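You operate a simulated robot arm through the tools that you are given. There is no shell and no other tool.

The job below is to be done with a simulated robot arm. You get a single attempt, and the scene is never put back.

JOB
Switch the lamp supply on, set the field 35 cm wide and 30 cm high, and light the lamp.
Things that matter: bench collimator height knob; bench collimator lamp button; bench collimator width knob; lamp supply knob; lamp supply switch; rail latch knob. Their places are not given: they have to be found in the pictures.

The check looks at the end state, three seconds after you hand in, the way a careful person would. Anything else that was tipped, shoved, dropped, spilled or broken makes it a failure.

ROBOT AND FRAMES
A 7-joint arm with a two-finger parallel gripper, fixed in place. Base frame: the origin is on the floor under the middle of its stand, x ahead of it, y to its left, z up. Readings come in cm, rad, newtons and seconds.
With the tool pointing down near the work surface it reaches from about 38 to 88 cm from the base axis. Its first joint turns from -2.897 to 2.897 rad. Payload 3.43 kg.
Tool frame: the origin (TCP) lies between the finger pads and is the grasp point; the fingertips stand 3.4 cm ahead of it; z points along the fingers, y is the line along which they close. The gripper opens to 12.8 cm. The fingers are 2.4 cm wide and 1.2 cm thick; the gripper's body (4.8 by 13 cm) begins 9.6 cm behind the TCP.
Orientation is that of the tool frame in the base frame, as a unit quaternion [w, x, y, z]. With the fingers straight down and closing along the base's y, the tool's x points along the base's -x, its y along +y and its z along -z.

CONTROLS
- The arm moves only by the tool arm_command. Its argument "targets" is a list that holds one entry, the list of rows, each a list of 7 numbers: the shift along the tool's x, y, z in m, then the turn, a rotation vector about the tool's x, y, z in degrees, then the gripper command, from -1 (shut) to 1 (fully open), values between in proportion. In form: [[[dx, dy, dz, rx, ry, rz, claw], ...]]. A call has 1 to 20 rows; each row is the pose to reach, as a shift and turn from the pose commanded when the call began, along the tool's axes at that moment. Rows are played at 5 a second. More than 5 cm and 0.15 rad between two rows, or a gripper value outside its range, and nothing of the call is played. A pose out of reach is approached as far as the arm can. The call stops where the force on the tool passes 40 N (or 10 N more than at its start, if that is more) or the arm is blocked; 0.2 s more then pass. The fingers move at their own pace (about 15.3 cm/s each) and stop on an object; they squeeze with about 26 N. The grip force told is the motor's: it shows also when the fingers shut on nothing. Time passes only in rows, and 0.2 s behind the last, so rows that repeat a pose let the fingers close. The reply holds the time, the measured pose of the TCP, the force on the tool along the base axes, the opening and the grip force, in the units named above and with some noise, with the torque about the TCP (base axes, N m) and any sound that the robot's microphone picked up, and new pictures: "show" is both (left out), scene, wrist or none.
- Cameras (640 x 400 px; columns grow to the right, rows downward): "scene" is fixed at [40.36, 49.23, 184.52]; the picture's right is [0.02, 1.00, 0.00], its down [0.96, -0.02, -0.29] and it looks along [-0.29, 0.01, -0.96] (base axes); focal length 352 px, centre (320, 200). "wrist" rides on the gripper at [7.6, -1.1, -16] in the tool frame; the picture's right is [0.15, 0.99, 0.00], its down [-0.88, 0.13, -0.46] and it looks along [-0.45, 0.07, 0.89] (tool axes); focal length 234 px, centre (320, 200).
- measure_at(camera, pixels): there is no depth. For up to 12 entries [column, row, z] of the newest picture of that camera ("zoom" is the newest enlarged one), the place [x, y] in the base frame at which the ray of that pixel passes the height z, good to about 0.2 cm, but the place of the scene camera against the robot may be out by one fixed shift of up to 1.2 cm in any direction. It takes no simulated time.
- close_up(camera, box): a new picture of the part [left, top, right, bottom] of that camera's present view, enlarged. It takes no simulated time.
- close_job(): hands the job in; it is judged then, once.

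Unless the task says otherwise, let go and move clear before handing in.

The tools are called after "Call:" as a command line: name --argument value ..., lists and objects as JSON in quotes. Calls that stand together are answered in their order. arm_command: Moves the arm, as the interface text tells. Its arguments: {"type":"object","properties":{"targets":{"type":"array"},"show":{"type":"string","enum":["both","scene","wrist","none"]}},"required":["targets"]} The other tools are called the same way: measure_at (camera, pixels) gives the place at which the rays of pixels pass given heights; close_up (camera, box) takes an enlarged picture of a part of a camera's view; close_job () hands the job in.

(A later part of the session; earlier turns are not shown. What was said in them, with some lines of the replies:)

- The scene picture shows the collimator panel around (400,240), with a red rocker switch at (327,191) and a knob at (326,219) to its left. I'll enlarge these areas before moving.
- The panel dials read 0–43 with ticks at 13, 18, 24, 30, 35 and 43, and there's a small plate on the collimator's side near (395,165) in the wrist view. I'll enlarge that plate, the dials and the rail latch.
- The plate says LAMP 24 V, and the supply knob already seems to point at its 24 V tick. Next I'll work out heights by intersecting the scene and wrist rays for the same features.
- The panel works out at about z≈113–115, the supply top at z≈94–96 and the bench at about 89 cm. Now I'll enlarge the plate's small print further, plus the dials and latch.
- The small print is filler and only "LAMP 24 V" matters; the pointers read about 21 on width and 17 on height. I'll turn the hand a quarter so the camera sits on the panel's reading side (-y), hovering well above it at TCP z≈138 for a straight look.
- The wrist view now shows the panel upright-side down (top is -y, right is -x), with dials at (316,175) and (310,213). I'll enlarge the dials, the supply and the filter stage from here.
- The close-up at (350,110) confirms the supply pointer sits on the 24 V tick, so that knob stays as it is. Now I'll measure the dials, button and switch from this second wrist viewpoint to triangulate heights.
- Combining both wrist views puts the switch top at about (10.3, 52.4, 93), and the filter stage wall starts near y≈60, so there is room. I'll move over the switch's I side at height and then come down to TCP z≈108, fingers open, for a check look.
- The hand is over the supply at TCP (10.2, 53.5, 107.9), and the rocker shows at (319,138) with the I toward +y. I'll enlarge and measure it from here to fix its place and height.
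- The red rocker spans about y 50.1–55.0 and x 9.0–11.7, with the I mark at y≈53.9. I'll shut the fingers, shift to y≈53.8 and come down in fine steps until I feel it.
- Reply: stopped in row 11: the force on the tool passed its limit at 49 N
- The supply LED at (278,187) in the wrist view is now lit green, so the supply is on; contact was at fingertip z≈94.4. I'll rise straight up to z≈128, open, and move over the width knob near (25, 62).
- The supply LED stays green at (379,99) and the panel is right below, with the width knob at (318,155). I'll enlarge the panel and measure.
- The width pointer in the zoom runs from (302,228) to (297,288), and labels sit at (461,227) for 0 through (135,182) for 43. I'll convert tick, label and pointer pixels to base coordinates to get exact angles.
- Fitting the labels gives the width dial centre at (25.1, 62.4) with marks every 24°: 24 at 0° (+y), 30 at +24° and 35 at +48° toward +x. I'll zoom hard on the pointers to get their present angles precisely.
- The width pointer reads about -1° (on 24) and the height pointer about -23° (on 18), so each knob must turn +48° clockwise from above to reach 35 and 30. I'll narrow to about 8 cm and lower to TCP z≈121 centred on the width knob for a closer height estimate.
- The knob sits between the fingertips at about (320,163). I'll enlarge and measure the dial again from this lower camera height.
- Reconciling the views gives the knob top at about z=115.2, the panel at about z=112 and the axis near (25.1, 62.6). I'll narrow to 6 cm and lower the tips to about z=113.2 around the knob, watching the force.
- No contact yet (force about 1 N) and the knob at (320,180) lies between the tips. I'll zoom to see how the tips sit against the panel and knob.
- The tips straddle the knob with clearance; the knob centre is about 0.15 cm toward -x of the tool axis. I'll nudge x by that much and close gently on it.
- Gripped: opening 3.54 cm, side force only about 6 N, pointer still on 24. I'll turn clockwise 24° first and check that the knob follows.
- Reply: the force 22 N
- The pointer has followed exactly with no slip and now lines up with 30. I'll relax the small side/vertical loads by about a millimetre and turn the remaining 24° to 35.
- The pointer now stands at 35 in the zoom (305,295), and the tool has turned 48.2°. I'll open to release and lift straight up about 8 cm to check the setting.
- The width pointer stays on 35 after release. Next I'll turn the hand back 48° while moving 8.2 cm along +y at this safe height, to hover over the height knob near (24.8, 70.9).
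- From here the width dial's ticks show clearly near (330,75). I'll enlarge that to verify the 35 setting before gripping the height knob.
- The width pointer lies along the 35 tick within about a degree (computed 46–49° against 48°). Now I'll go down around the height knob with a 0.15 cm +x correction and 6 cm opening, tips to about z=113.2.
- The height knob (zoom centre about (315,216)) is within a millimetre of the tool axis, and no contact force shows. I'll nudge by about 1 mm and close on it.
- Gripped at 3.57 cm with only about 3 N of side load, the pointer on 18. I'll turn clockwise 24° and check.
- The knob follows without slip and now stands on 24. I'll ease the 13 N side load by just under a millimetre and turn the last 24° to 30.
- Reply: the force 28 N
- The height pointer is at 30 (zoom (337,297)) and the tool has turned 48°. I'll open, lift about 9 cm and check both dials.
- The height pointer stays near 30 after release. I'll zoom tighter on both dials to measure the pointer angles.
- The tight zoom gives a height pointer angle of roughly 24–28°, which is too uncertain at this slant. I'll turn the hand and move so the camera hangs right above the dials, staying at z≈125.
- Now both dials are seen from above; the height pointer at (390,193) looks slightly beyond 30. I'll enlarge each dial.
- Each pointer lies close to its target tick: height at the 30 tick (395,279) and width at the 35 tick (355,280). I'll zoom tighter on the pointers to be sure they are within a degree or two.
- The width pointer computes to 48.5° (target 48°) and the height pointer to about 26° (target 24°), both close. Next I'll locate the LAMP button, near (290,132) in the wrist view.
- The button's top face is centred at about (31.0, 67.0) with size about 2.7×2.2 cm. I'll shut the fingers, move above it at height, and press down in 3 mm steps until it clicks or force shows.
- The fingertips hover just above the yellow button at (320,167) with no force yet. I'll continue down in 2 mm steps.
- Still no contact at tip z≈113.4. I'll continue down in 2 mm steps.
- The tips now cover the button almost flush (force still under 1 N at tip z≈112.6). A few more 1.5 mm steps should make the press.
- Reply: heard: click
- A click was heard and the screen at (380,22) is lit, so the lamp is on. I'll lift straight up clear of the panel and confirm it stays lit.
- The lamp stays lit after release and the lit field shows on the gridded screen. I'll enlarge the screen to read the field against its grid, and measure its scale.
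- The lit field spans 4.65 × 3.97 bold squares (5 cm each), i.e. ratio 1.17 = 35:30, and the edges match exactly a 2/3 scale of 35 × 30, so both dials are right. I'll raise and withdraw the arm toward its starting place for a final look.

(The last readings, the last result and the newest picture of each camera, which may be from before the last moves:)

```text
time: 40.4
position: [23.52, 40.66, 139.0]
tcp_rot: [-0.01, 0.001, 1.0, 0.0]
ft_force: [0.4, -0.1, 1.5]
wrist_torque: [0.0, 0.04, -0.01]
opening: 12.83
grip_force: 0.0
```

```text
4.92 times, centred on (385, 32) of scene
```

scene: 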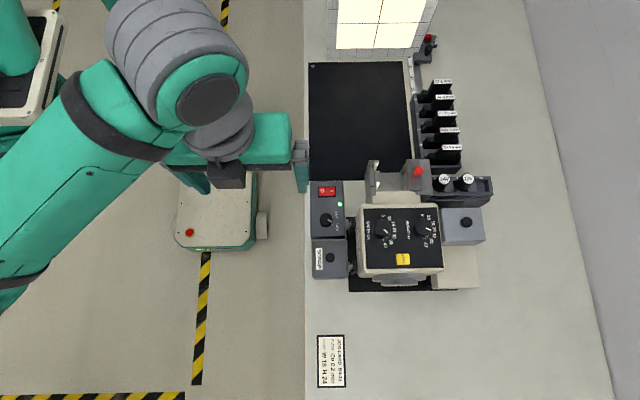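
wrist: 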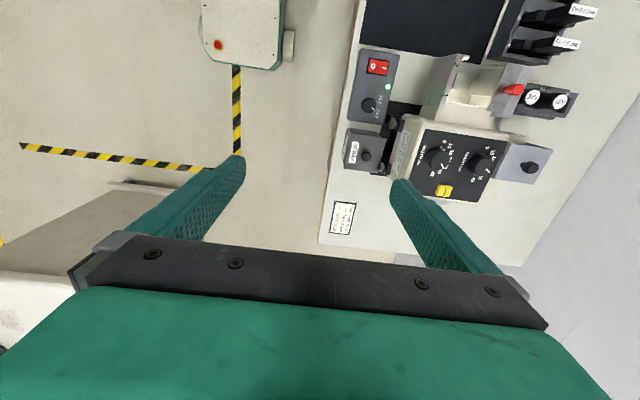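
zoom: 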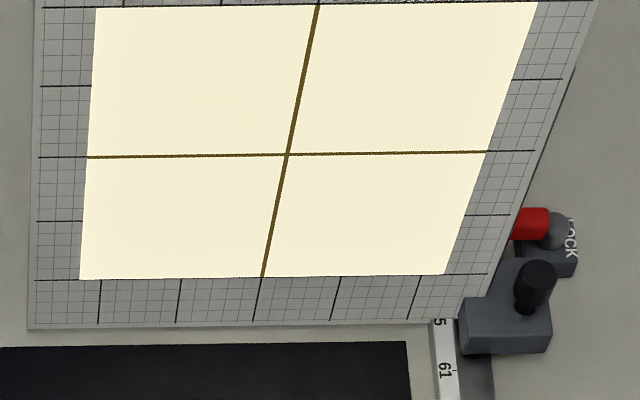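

Everything looks right: LED green, 24 V, switch on I, lamp lit and nothing displaced. I'll take one more tight zoom on the field edges against the grid to confirm the height setting.

Call:
close_up --camera "scene" --box '[325, 40, 365, 66]'

Call:
close_up --camera "scene" --box '[325, 0, 365, 25]'

Call:
close_up --camera "scene" --box '[385, 40, 425, 66]'

Call:
close_up --camera "scene" --box '[408, 215, 440, 247]'

```text
15.38 times, centred on (345, 53) of scene
```

zoom: 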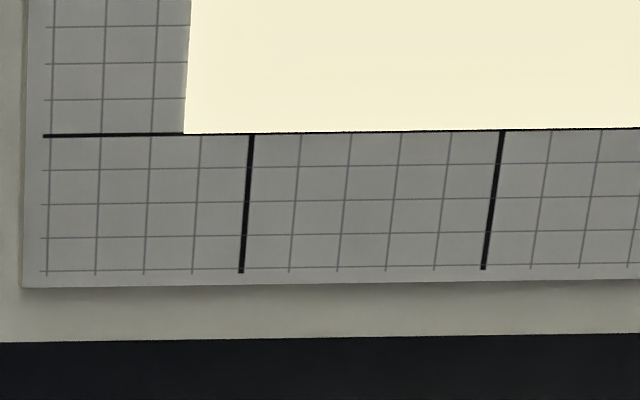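

```text
16.00 times, centred on (345, 12) of scene
```

zoom: 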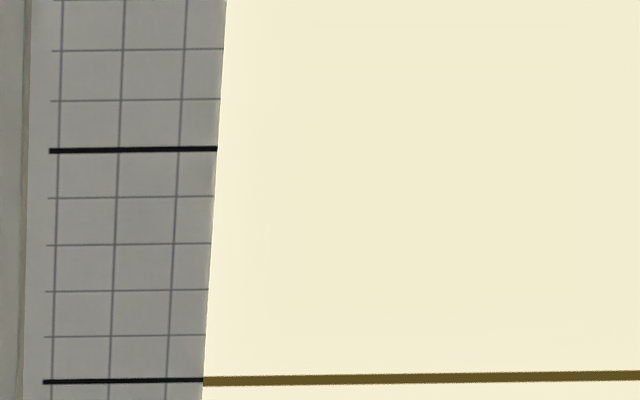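

```text
15.38 times, centred on (405, 53) of scene
```

zoom: 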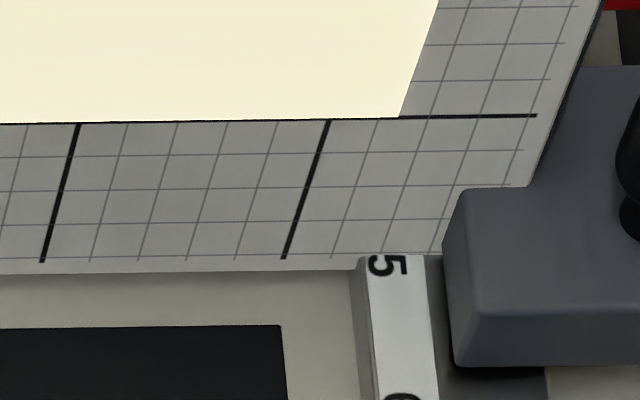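

```text
12.50 times, centred on (424, 231) of scene
```

zoom: 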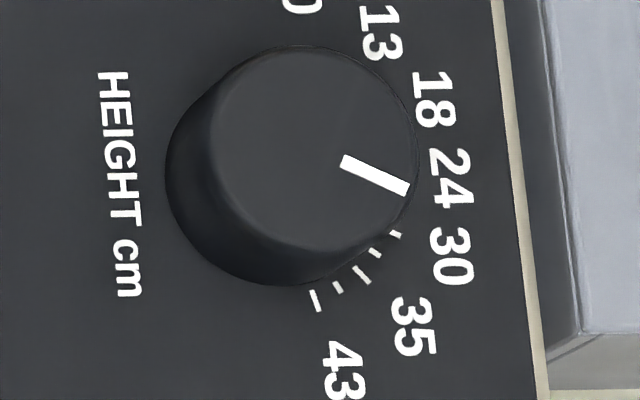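

The field's bottom edge sits on the 10 cm line and its side edges at about 11.4 cm; with the rail at 65 that would mean width 35.0 but height nearly 30.8. I'll check the top edge and centre line before deciding on a fine correction.

Call:
close_up --camera "scene" --box '[325, 0, 365, 8]'

Call:
close_up --camera "scene" --box '[360, 0, 440, 40]'

Call:
close_up --camera "scene" --box '[320, 0, 430, 4]'

Call:
close_up --camera "scene" --box '[360, 40, 395, 66]'

```text
16.00 times, centred on (345, 4) of scene
```

zoom: 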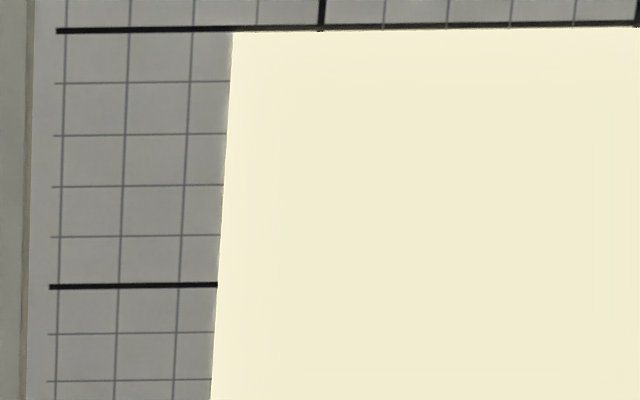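

```text
8.00 times, centred on (400, 20) of scene
```

zoom: 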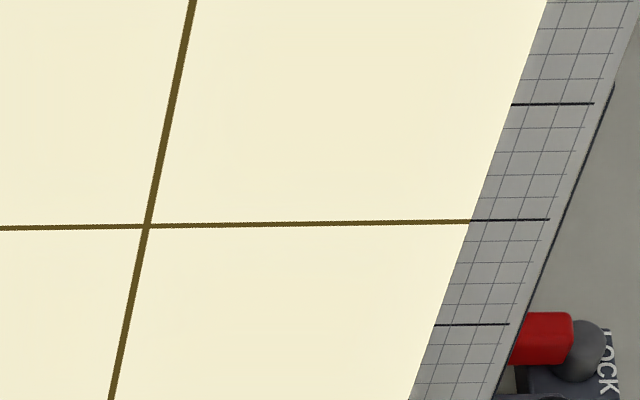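

```text
5.82 times, centred on (375, 2) of scene
```

zoom: 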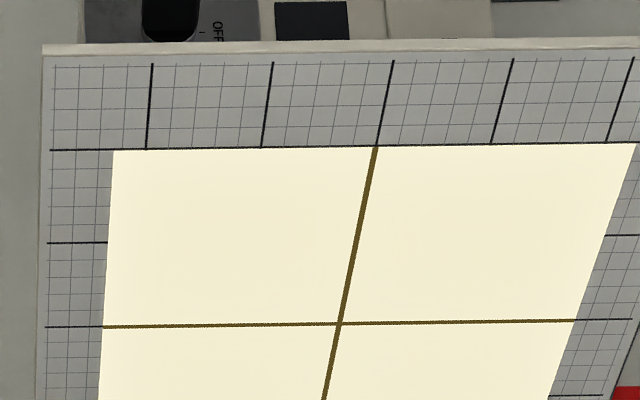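

```text
15.38 times, centred on (378, 53) of scene
```

zoom: 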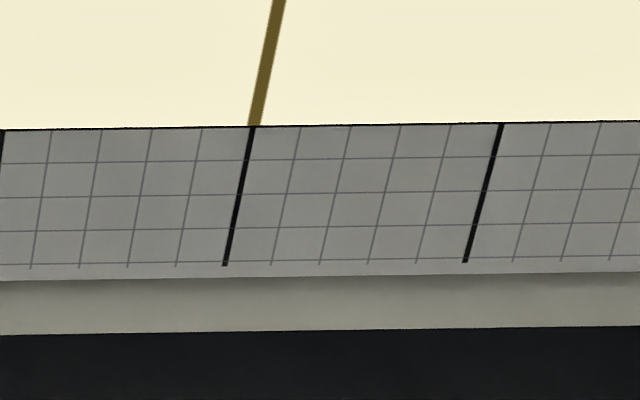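

The measured field is 22.8 × 19.9 cm on the screen, so at scale 0.65 the width is 35.0 but the height is about 30.6, matching the pointer being 2–3° past 30. I'll go back to the height knob at a safe height and trim it back by about 2.7°.

Call:
arm_command --targets '[[[-0.0016, 0.0275, 0, 0, 0, -7.94, 0.25], [-0.0032, 0.055, 0, 0, 0, -15.87, 0.25], [-0.0048, 0.0825, 0, 0, 0, -23.81, 0.25], [-0.0064, 0.11, 0, 0, 0, -31.75, 0.25], [-0.008, 0.1375, 0, 0, 0, -39.68, 0.25], [-0.0096, 0.165, 0, 0, 0, -47.62, 0.25], [-0.0112, 0.1925, 0, 0, 0, -55.55, 0.25], [-0.0128, 0.22, 0, 0, 0, -63.49, 0.25], [-0.0144, 0.2475, 0, 0, 0, -71.43, 0.25], [-0.016, 0.275, 0, 0, 0, -79.36, 0.25], [-0.0176, 0.3025, 0, 0, 0, -87.3, 0.25], [-0.0176, 0.3025, 0.04, 0, 0, -87.3, 0.25], [-0.0176, 0.3025, 0.08, 0, 0, -87.3, 0.25], [-0.0176, 0.3025, 0.12, 0, 0, -87.3, 0.25], [-0.0176, 0.3025, 0.16, 0, 0, -87.3, 0.25], [-0.0176, 0.3025, 0.18, 0, 0, -87.3, 0.25], [-0.0176, 0.3025, 0.18, 0, 0, -87.3, 0.25]]]'

Call:
close_up --camera "wrist" --box '[280, 125, 360, 200]'

```text
time: 44.0
position: [24.88, 71.07, 121.55]
tcp_rot: [0.002, -0.69, 0.724, 0.002]
ft_force: [-1.1, -1.3, -0.4]
wrist_torque: [0.01, -0.01, 0.02]
opening: 7.99
grip_force: 0.1
out of reach, approached as far as the arm can: row 11, 12
```

scene: 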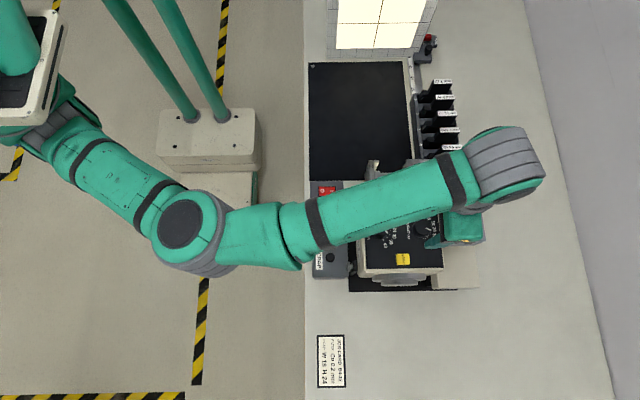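
wrist: 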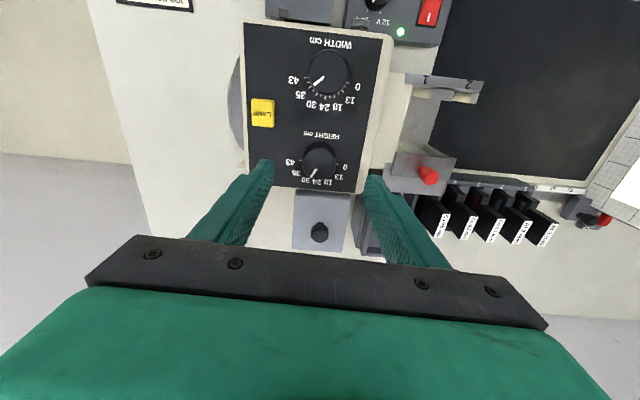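

```text
5.33 times, centred on (320, 162) of wrist
```

zoom: 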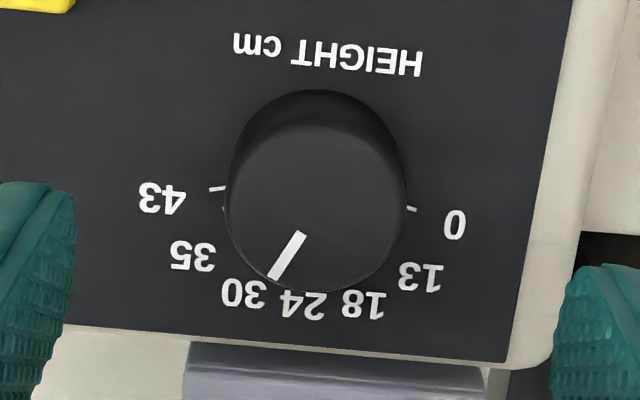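

The hand is back over the height knob at the right angle, aligned to within a millimetre or so. I'll descend around it as before to tip z≈113.1.

Call:
arm_command --targets '[[[0.001, 0, 0.0, 0, 0, 0, -0.06], [0.001, 0, 0.012, 0, 0, 0, -0.06], [0.001, 0, 0.024, 0, 0, 0, -0.06], [0.001, 0, 0.034, 0, 0, 0, -0.06], [0.001, 0, 0.041, 0, 0, 0, -0.06], [0.001, 0, 0.046, 0, 0, 0, -0.06], [0.001, 0, 0.05, 0, 0, 0, -0.06], [0.001, 0, 0.05, 0, 0, 0, -0.06]]]' --show "wrist"

Call:
close_up --camera "wrist" --box '[260, 140, 380, 225]'

```text
time: 45.8
position: [24.82, 71.09, 116.65]
tcp_rot: [0.002, -0.69, 0.724, 0.001]
ft_force: [0.1, -0.8, -0.1]
wrist_torque: [0.03, 0.01, 0.03]
opening: 6.02
grip_force: 0.0
```

wrist: 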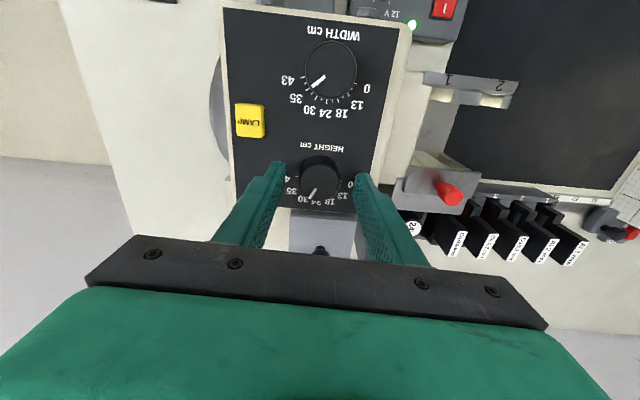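

```text
4.71 times, centred on (320, 182) of wrist
```

zoom: 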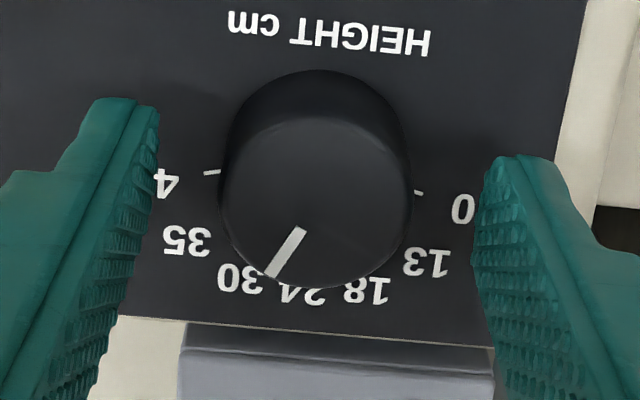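

The knob centre (zoom (315,205)) is about 1 mm toward +x, so I'll shift by that and close gently.

Call:
arm_command --targets '[[[0, -0.0008, 0.0, 0, 0, 0, -0.06], [0, -0.0008, 0.0, 0, 0, 0, -0.3], [0, -0.0008, 0.0, 0, 0, 0, -0.4], [0, -0.0008, 0.0, 0, 0, 0, -0.44], [0, -0.0008, 0.0, 0, 0, 0, -1], [0, -0.0008, 0.0, 0, 0, 0, -1]]]' --show "wrist"

Call:
close_up --camera "wrist" --box '[280, 145, 360, 215]'

Call:
close_up --camera "scene" --box '[325, 0, 365, 8]'

Call:
close_up --camera "scene" --box '[325, 40, 365, 66]'

```text
time: 47.2
position: [24.95, 71.14, 116.69]
tcp_rot: [0.001, -0.69, 0.724, 0.001]
ft_force: [-3.6, 0.1, -1.1]
wrist_torque: [-0.03, -0.18, 0.01]
opening: 3.56
grip_force: 44.9
```

wrist: 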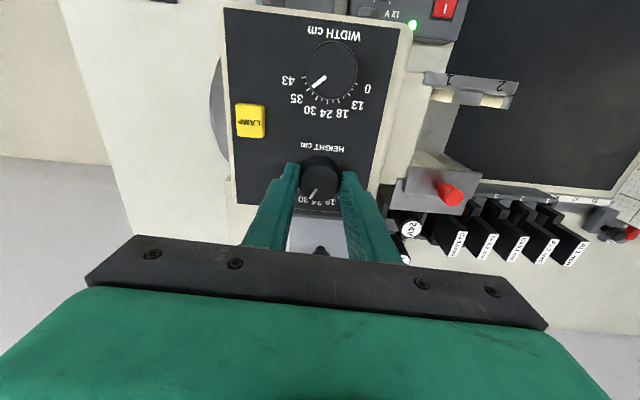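

```text
5.71 times, centred on (320, 180) of wrist
```

zoom: 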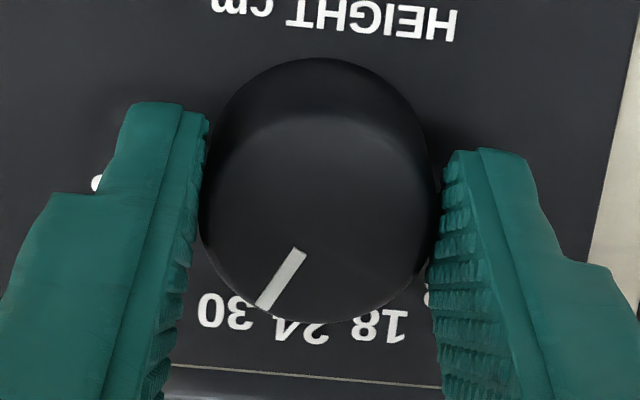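

```text
16.00 times, centred on (345, 4) of scene
```

zoom: 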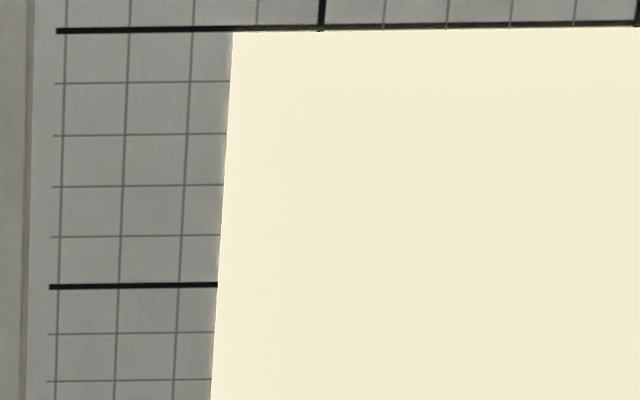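

```text
15.38 times, centred on (345, 53) of scene
```

zoom: 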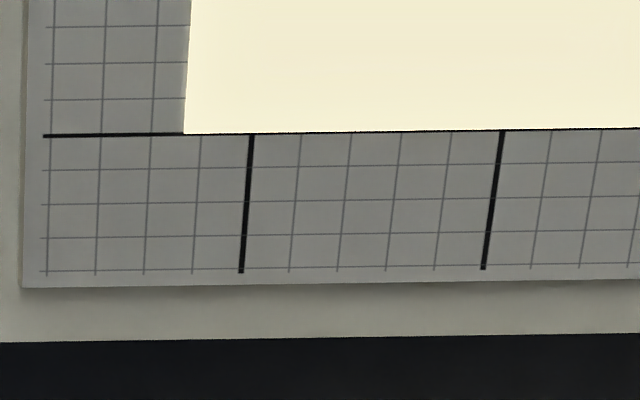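

Gripping did not move the field edges, so the screen is a live readout. I'll turn back 2.7° (anticlockwise) and look at the edges again.

Call:
arm_command --targets '[[[0, 0.0, 0.0, 0, 0, -0.9, -1], [0, 0.0, 0.0, 0, 0, -1.8, -1], [0, 0.0, 0.0, 0, 0, -2.7, -1], [0, 0.0, 0.0, 0, 0, -2.7, -1]]]' --show "scene"

Call:
close_up --camera "scene" --box '[325, 0, 365, 8]'

Call:
close_up --camera "scene" --box '[325, 40, 365, 66]'

```text
time: 48.2
position: [24.98, 71.04, 116.71]
tcp_rot: [0.001, -0.707, 0.707, 0.002]
ft_force: [-10.8, -3.8, -4.6]
wrist_torque: [-0.3, 0.13, 0.03]
opening: 3.53
grip_force: 44.9
```

scene: 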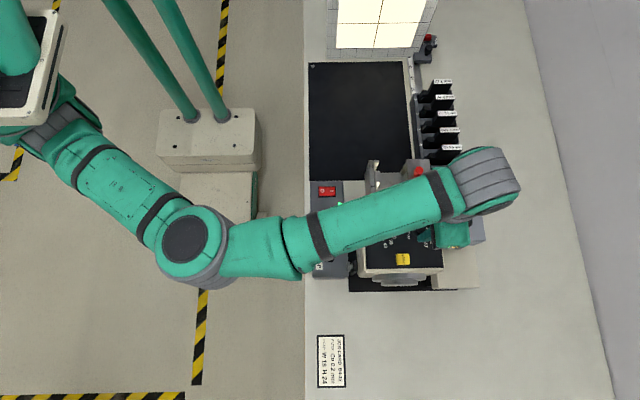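

```text
16.00 times, centred on (345, 4) of scene
```

zoom: 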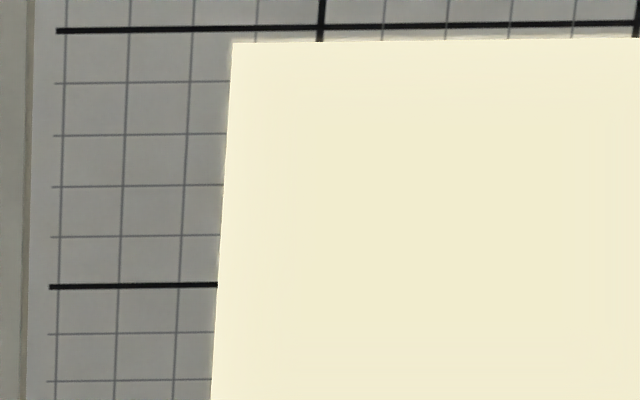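

```text
15.38 times, centred on (345, 53) of scene
```

zoom: 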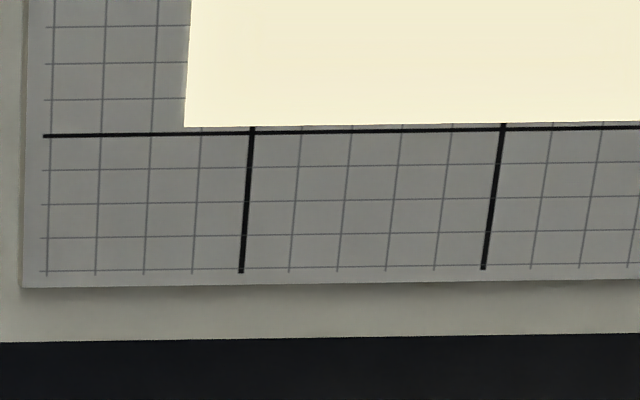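

The field edges moved in to 0.27 and 0.19 cm inside the 10 cm lines, i.e. height ≈19.5/0.65 = 30.0 with width still 35.0. I'll relieve the 11 N side load slightly, open gently, and lift off.

Call:
arm_command --targets '[[[0, 0.0006, 0.0, 0, 0, 0, -1], [0, 0.0006, 0.0, 0, 0, 0, -0.4], [0, 0.0006, 0.0, 0, 0, 0, -0.3], [0, 0.0006, 0.0, 0, 0, 0, -0.06], [0, 0.0006, 0.0, 0, 0, 0, -0.06], [0, 0.0006, -0.03, 0, 0, 0, -0.06], [0, 0.0006, -0.07, 0, 0, 0, -0.06], [0, 0.0006, -0.11, 0, 0, 0, 0.25], [0, 0.0006, -0.11, 0, 0, 0, 0.25]]]'

Call:
close_up --camera "scene" --box '[325, 0, 365, 8]'

Call:
close_up --camera "scene" --box '[325, 40, 365, 66]'

Call:
close_up --camera "wrist" --box '[270, 100, 370, 210]'

```text
time: 50.2
position: [25.04, 71.09, 127.6]
tcp_rot: [-0.001, 0.707, -0.707, -0.001]
ft_force: [1.1, -0.2, -1.3]
wrist_torque: [0.01, -0.01, 0.04]
opening: 7.99
grip_force: 0.1
```

scene: 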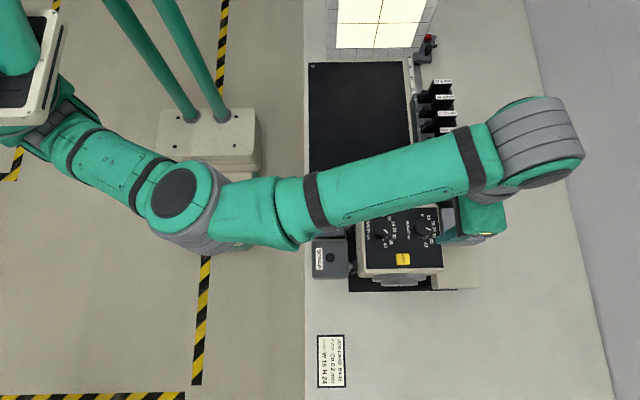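
wrist: 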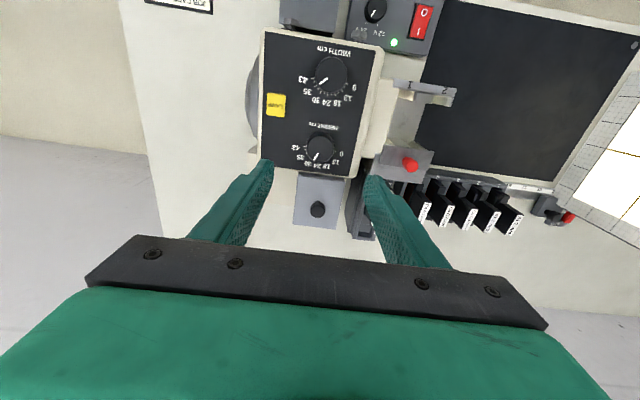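

```text
16.00 times, centred on (345, 4) of scene
```

zoom: 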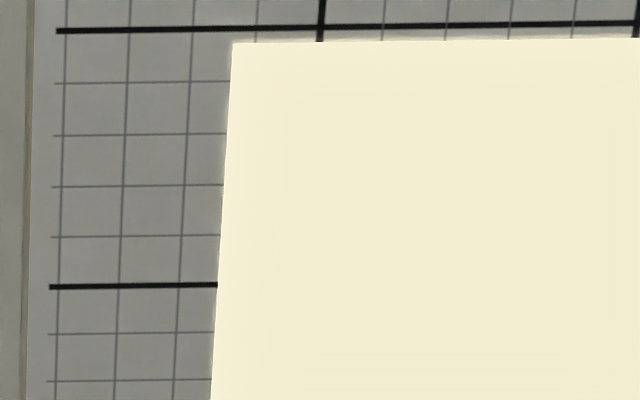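

```text
15.38 times, centred on (345, 53) of scene
```

zoom: 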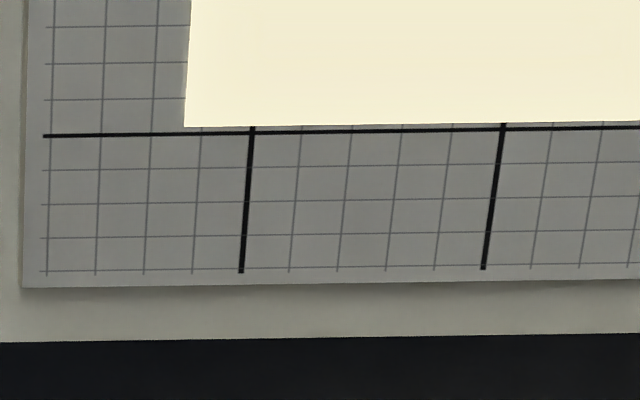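

```text
3.64 times, centred on (320, 155) of wrist
```

zoom: 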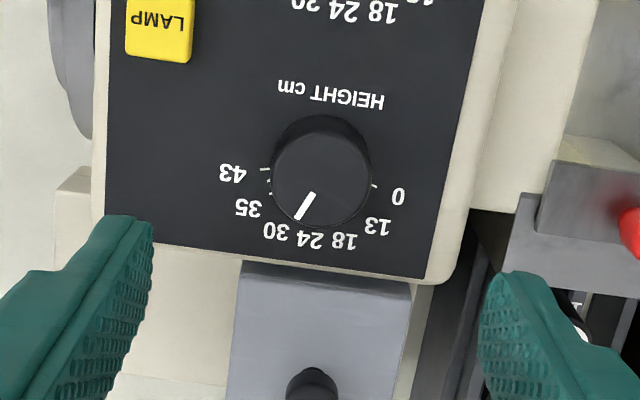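

After release the field stays at 35 × 30, the lamp is lit and the LED is green. I'll withdraw the arm back over the -y side while rising, and take a last look.

Call:
arm_command --targets '[[[0.02, 0, -0.01, 0, 0, 0, 0.25], [0.06, 0, -0.03, 0, 0, 0, 0.25], [0.1, 0, -0.05, 0, 0, 0, 0.25], [0.14, 0, -0.07, 0, 0, 0, 0.25], [0.18, 0, -0.09, 0, 0, 0, 0.25], [0.22, 0, -0.11, 0, 0, 0, 0.25], [0.25, 0, -0.12, 0, 0, 0, 0.25], [0.25, 0, -0.12, 0, 0, 0, 0.25], [0.25, 0, -0.12, 0, 0, 0, 0.25]]]'

Call:
close_up --camera "scene" --box '[350, 195, 450, 285]'

Call:
close_up --camera "scene" --box '[320, 0, 450, 65]'

```text
time: 52.2
position: [25.15, 46.16, 139.7]
tcp_rot: [0.002, -0.707, 0.707, 0.002]
ft_force: [1.0, -0.5, 0.3]
wrist_torque: [-0.02, 0.01, 0.0]
opening: 8.02
grip_force: 0.0
```

scene: 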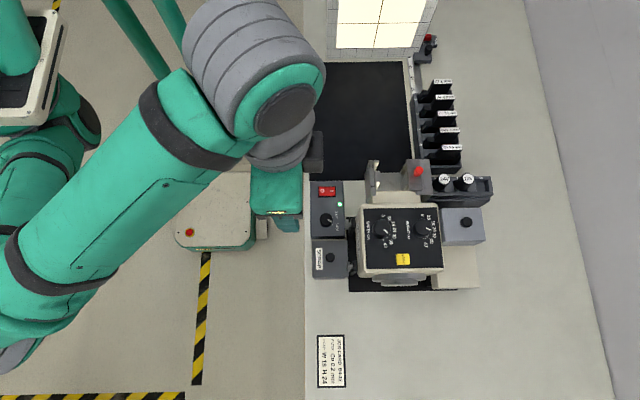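
wrist: 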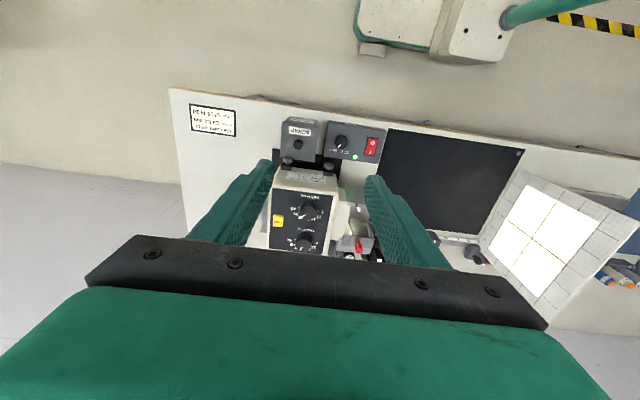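

```text
4.44 times, centred on (400, 240) of scene
```

zoom: 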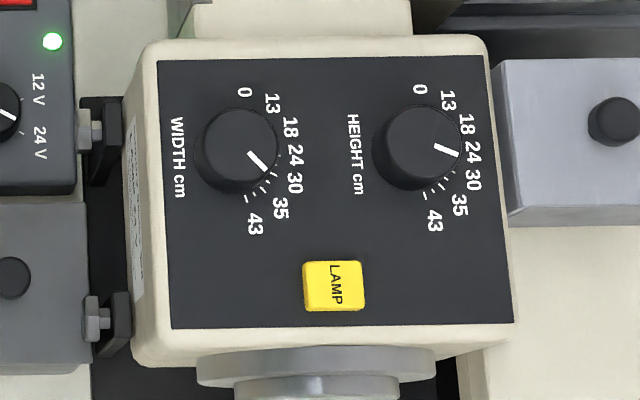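

```text
4.92 times, centred on (385, 32) of scene
```

zoom: 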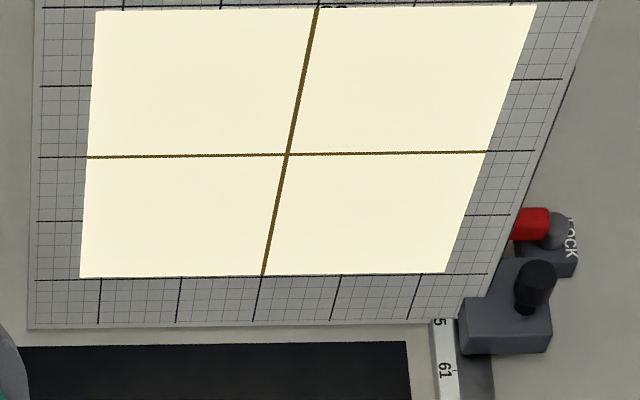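

The last pictures show the supply LED green at (340,204) with the knob on 24 V, the width pointer on 35, the height pointer on 30 and the lamp field lit at (378,22). Nothing looks moved out of place and the arm is clear, so I'm handing in.

Call:
close_job

```text
The job is handed in.
```

The lamp supply is on, the dials are set to 35 cm wide and 30 cm high, and the lamp is lit. The job is handed in; I haven't seen the judge's result.

- **Supply:** I pressed the switch to I and its green light came on. The knob was already on 24 V, which matches the plate on the collimator, so I left it alone.
- **Width:** I turned the knob from 24 to 35, and its pointer sits on the 35 mark.
- **Height:** I turned the knob from 18 to 30. The first turn went about 2 to 3° too far, so I turned it back until the field on the screen was right.
- **Lamp:** I heard a click when I pressed the button, and the lamp stayed lit after I let go.

The lit field on the screen measures about 22.8 × 19.5 cm. I read the dials as giving the size at 1 m. The screen is at about 65 cm on the rail, so that works out to about 35 × 30. The screen is only about 27 cm wide, so a 35 cm field could not fit on it.

The job card on the bench says W 18, H 24; I followed your numbers instead. I did not touch the rail latch, the filters or the spare lamps. The arm is clear of the bench equipment, and nothing looked moved in the last pictures.
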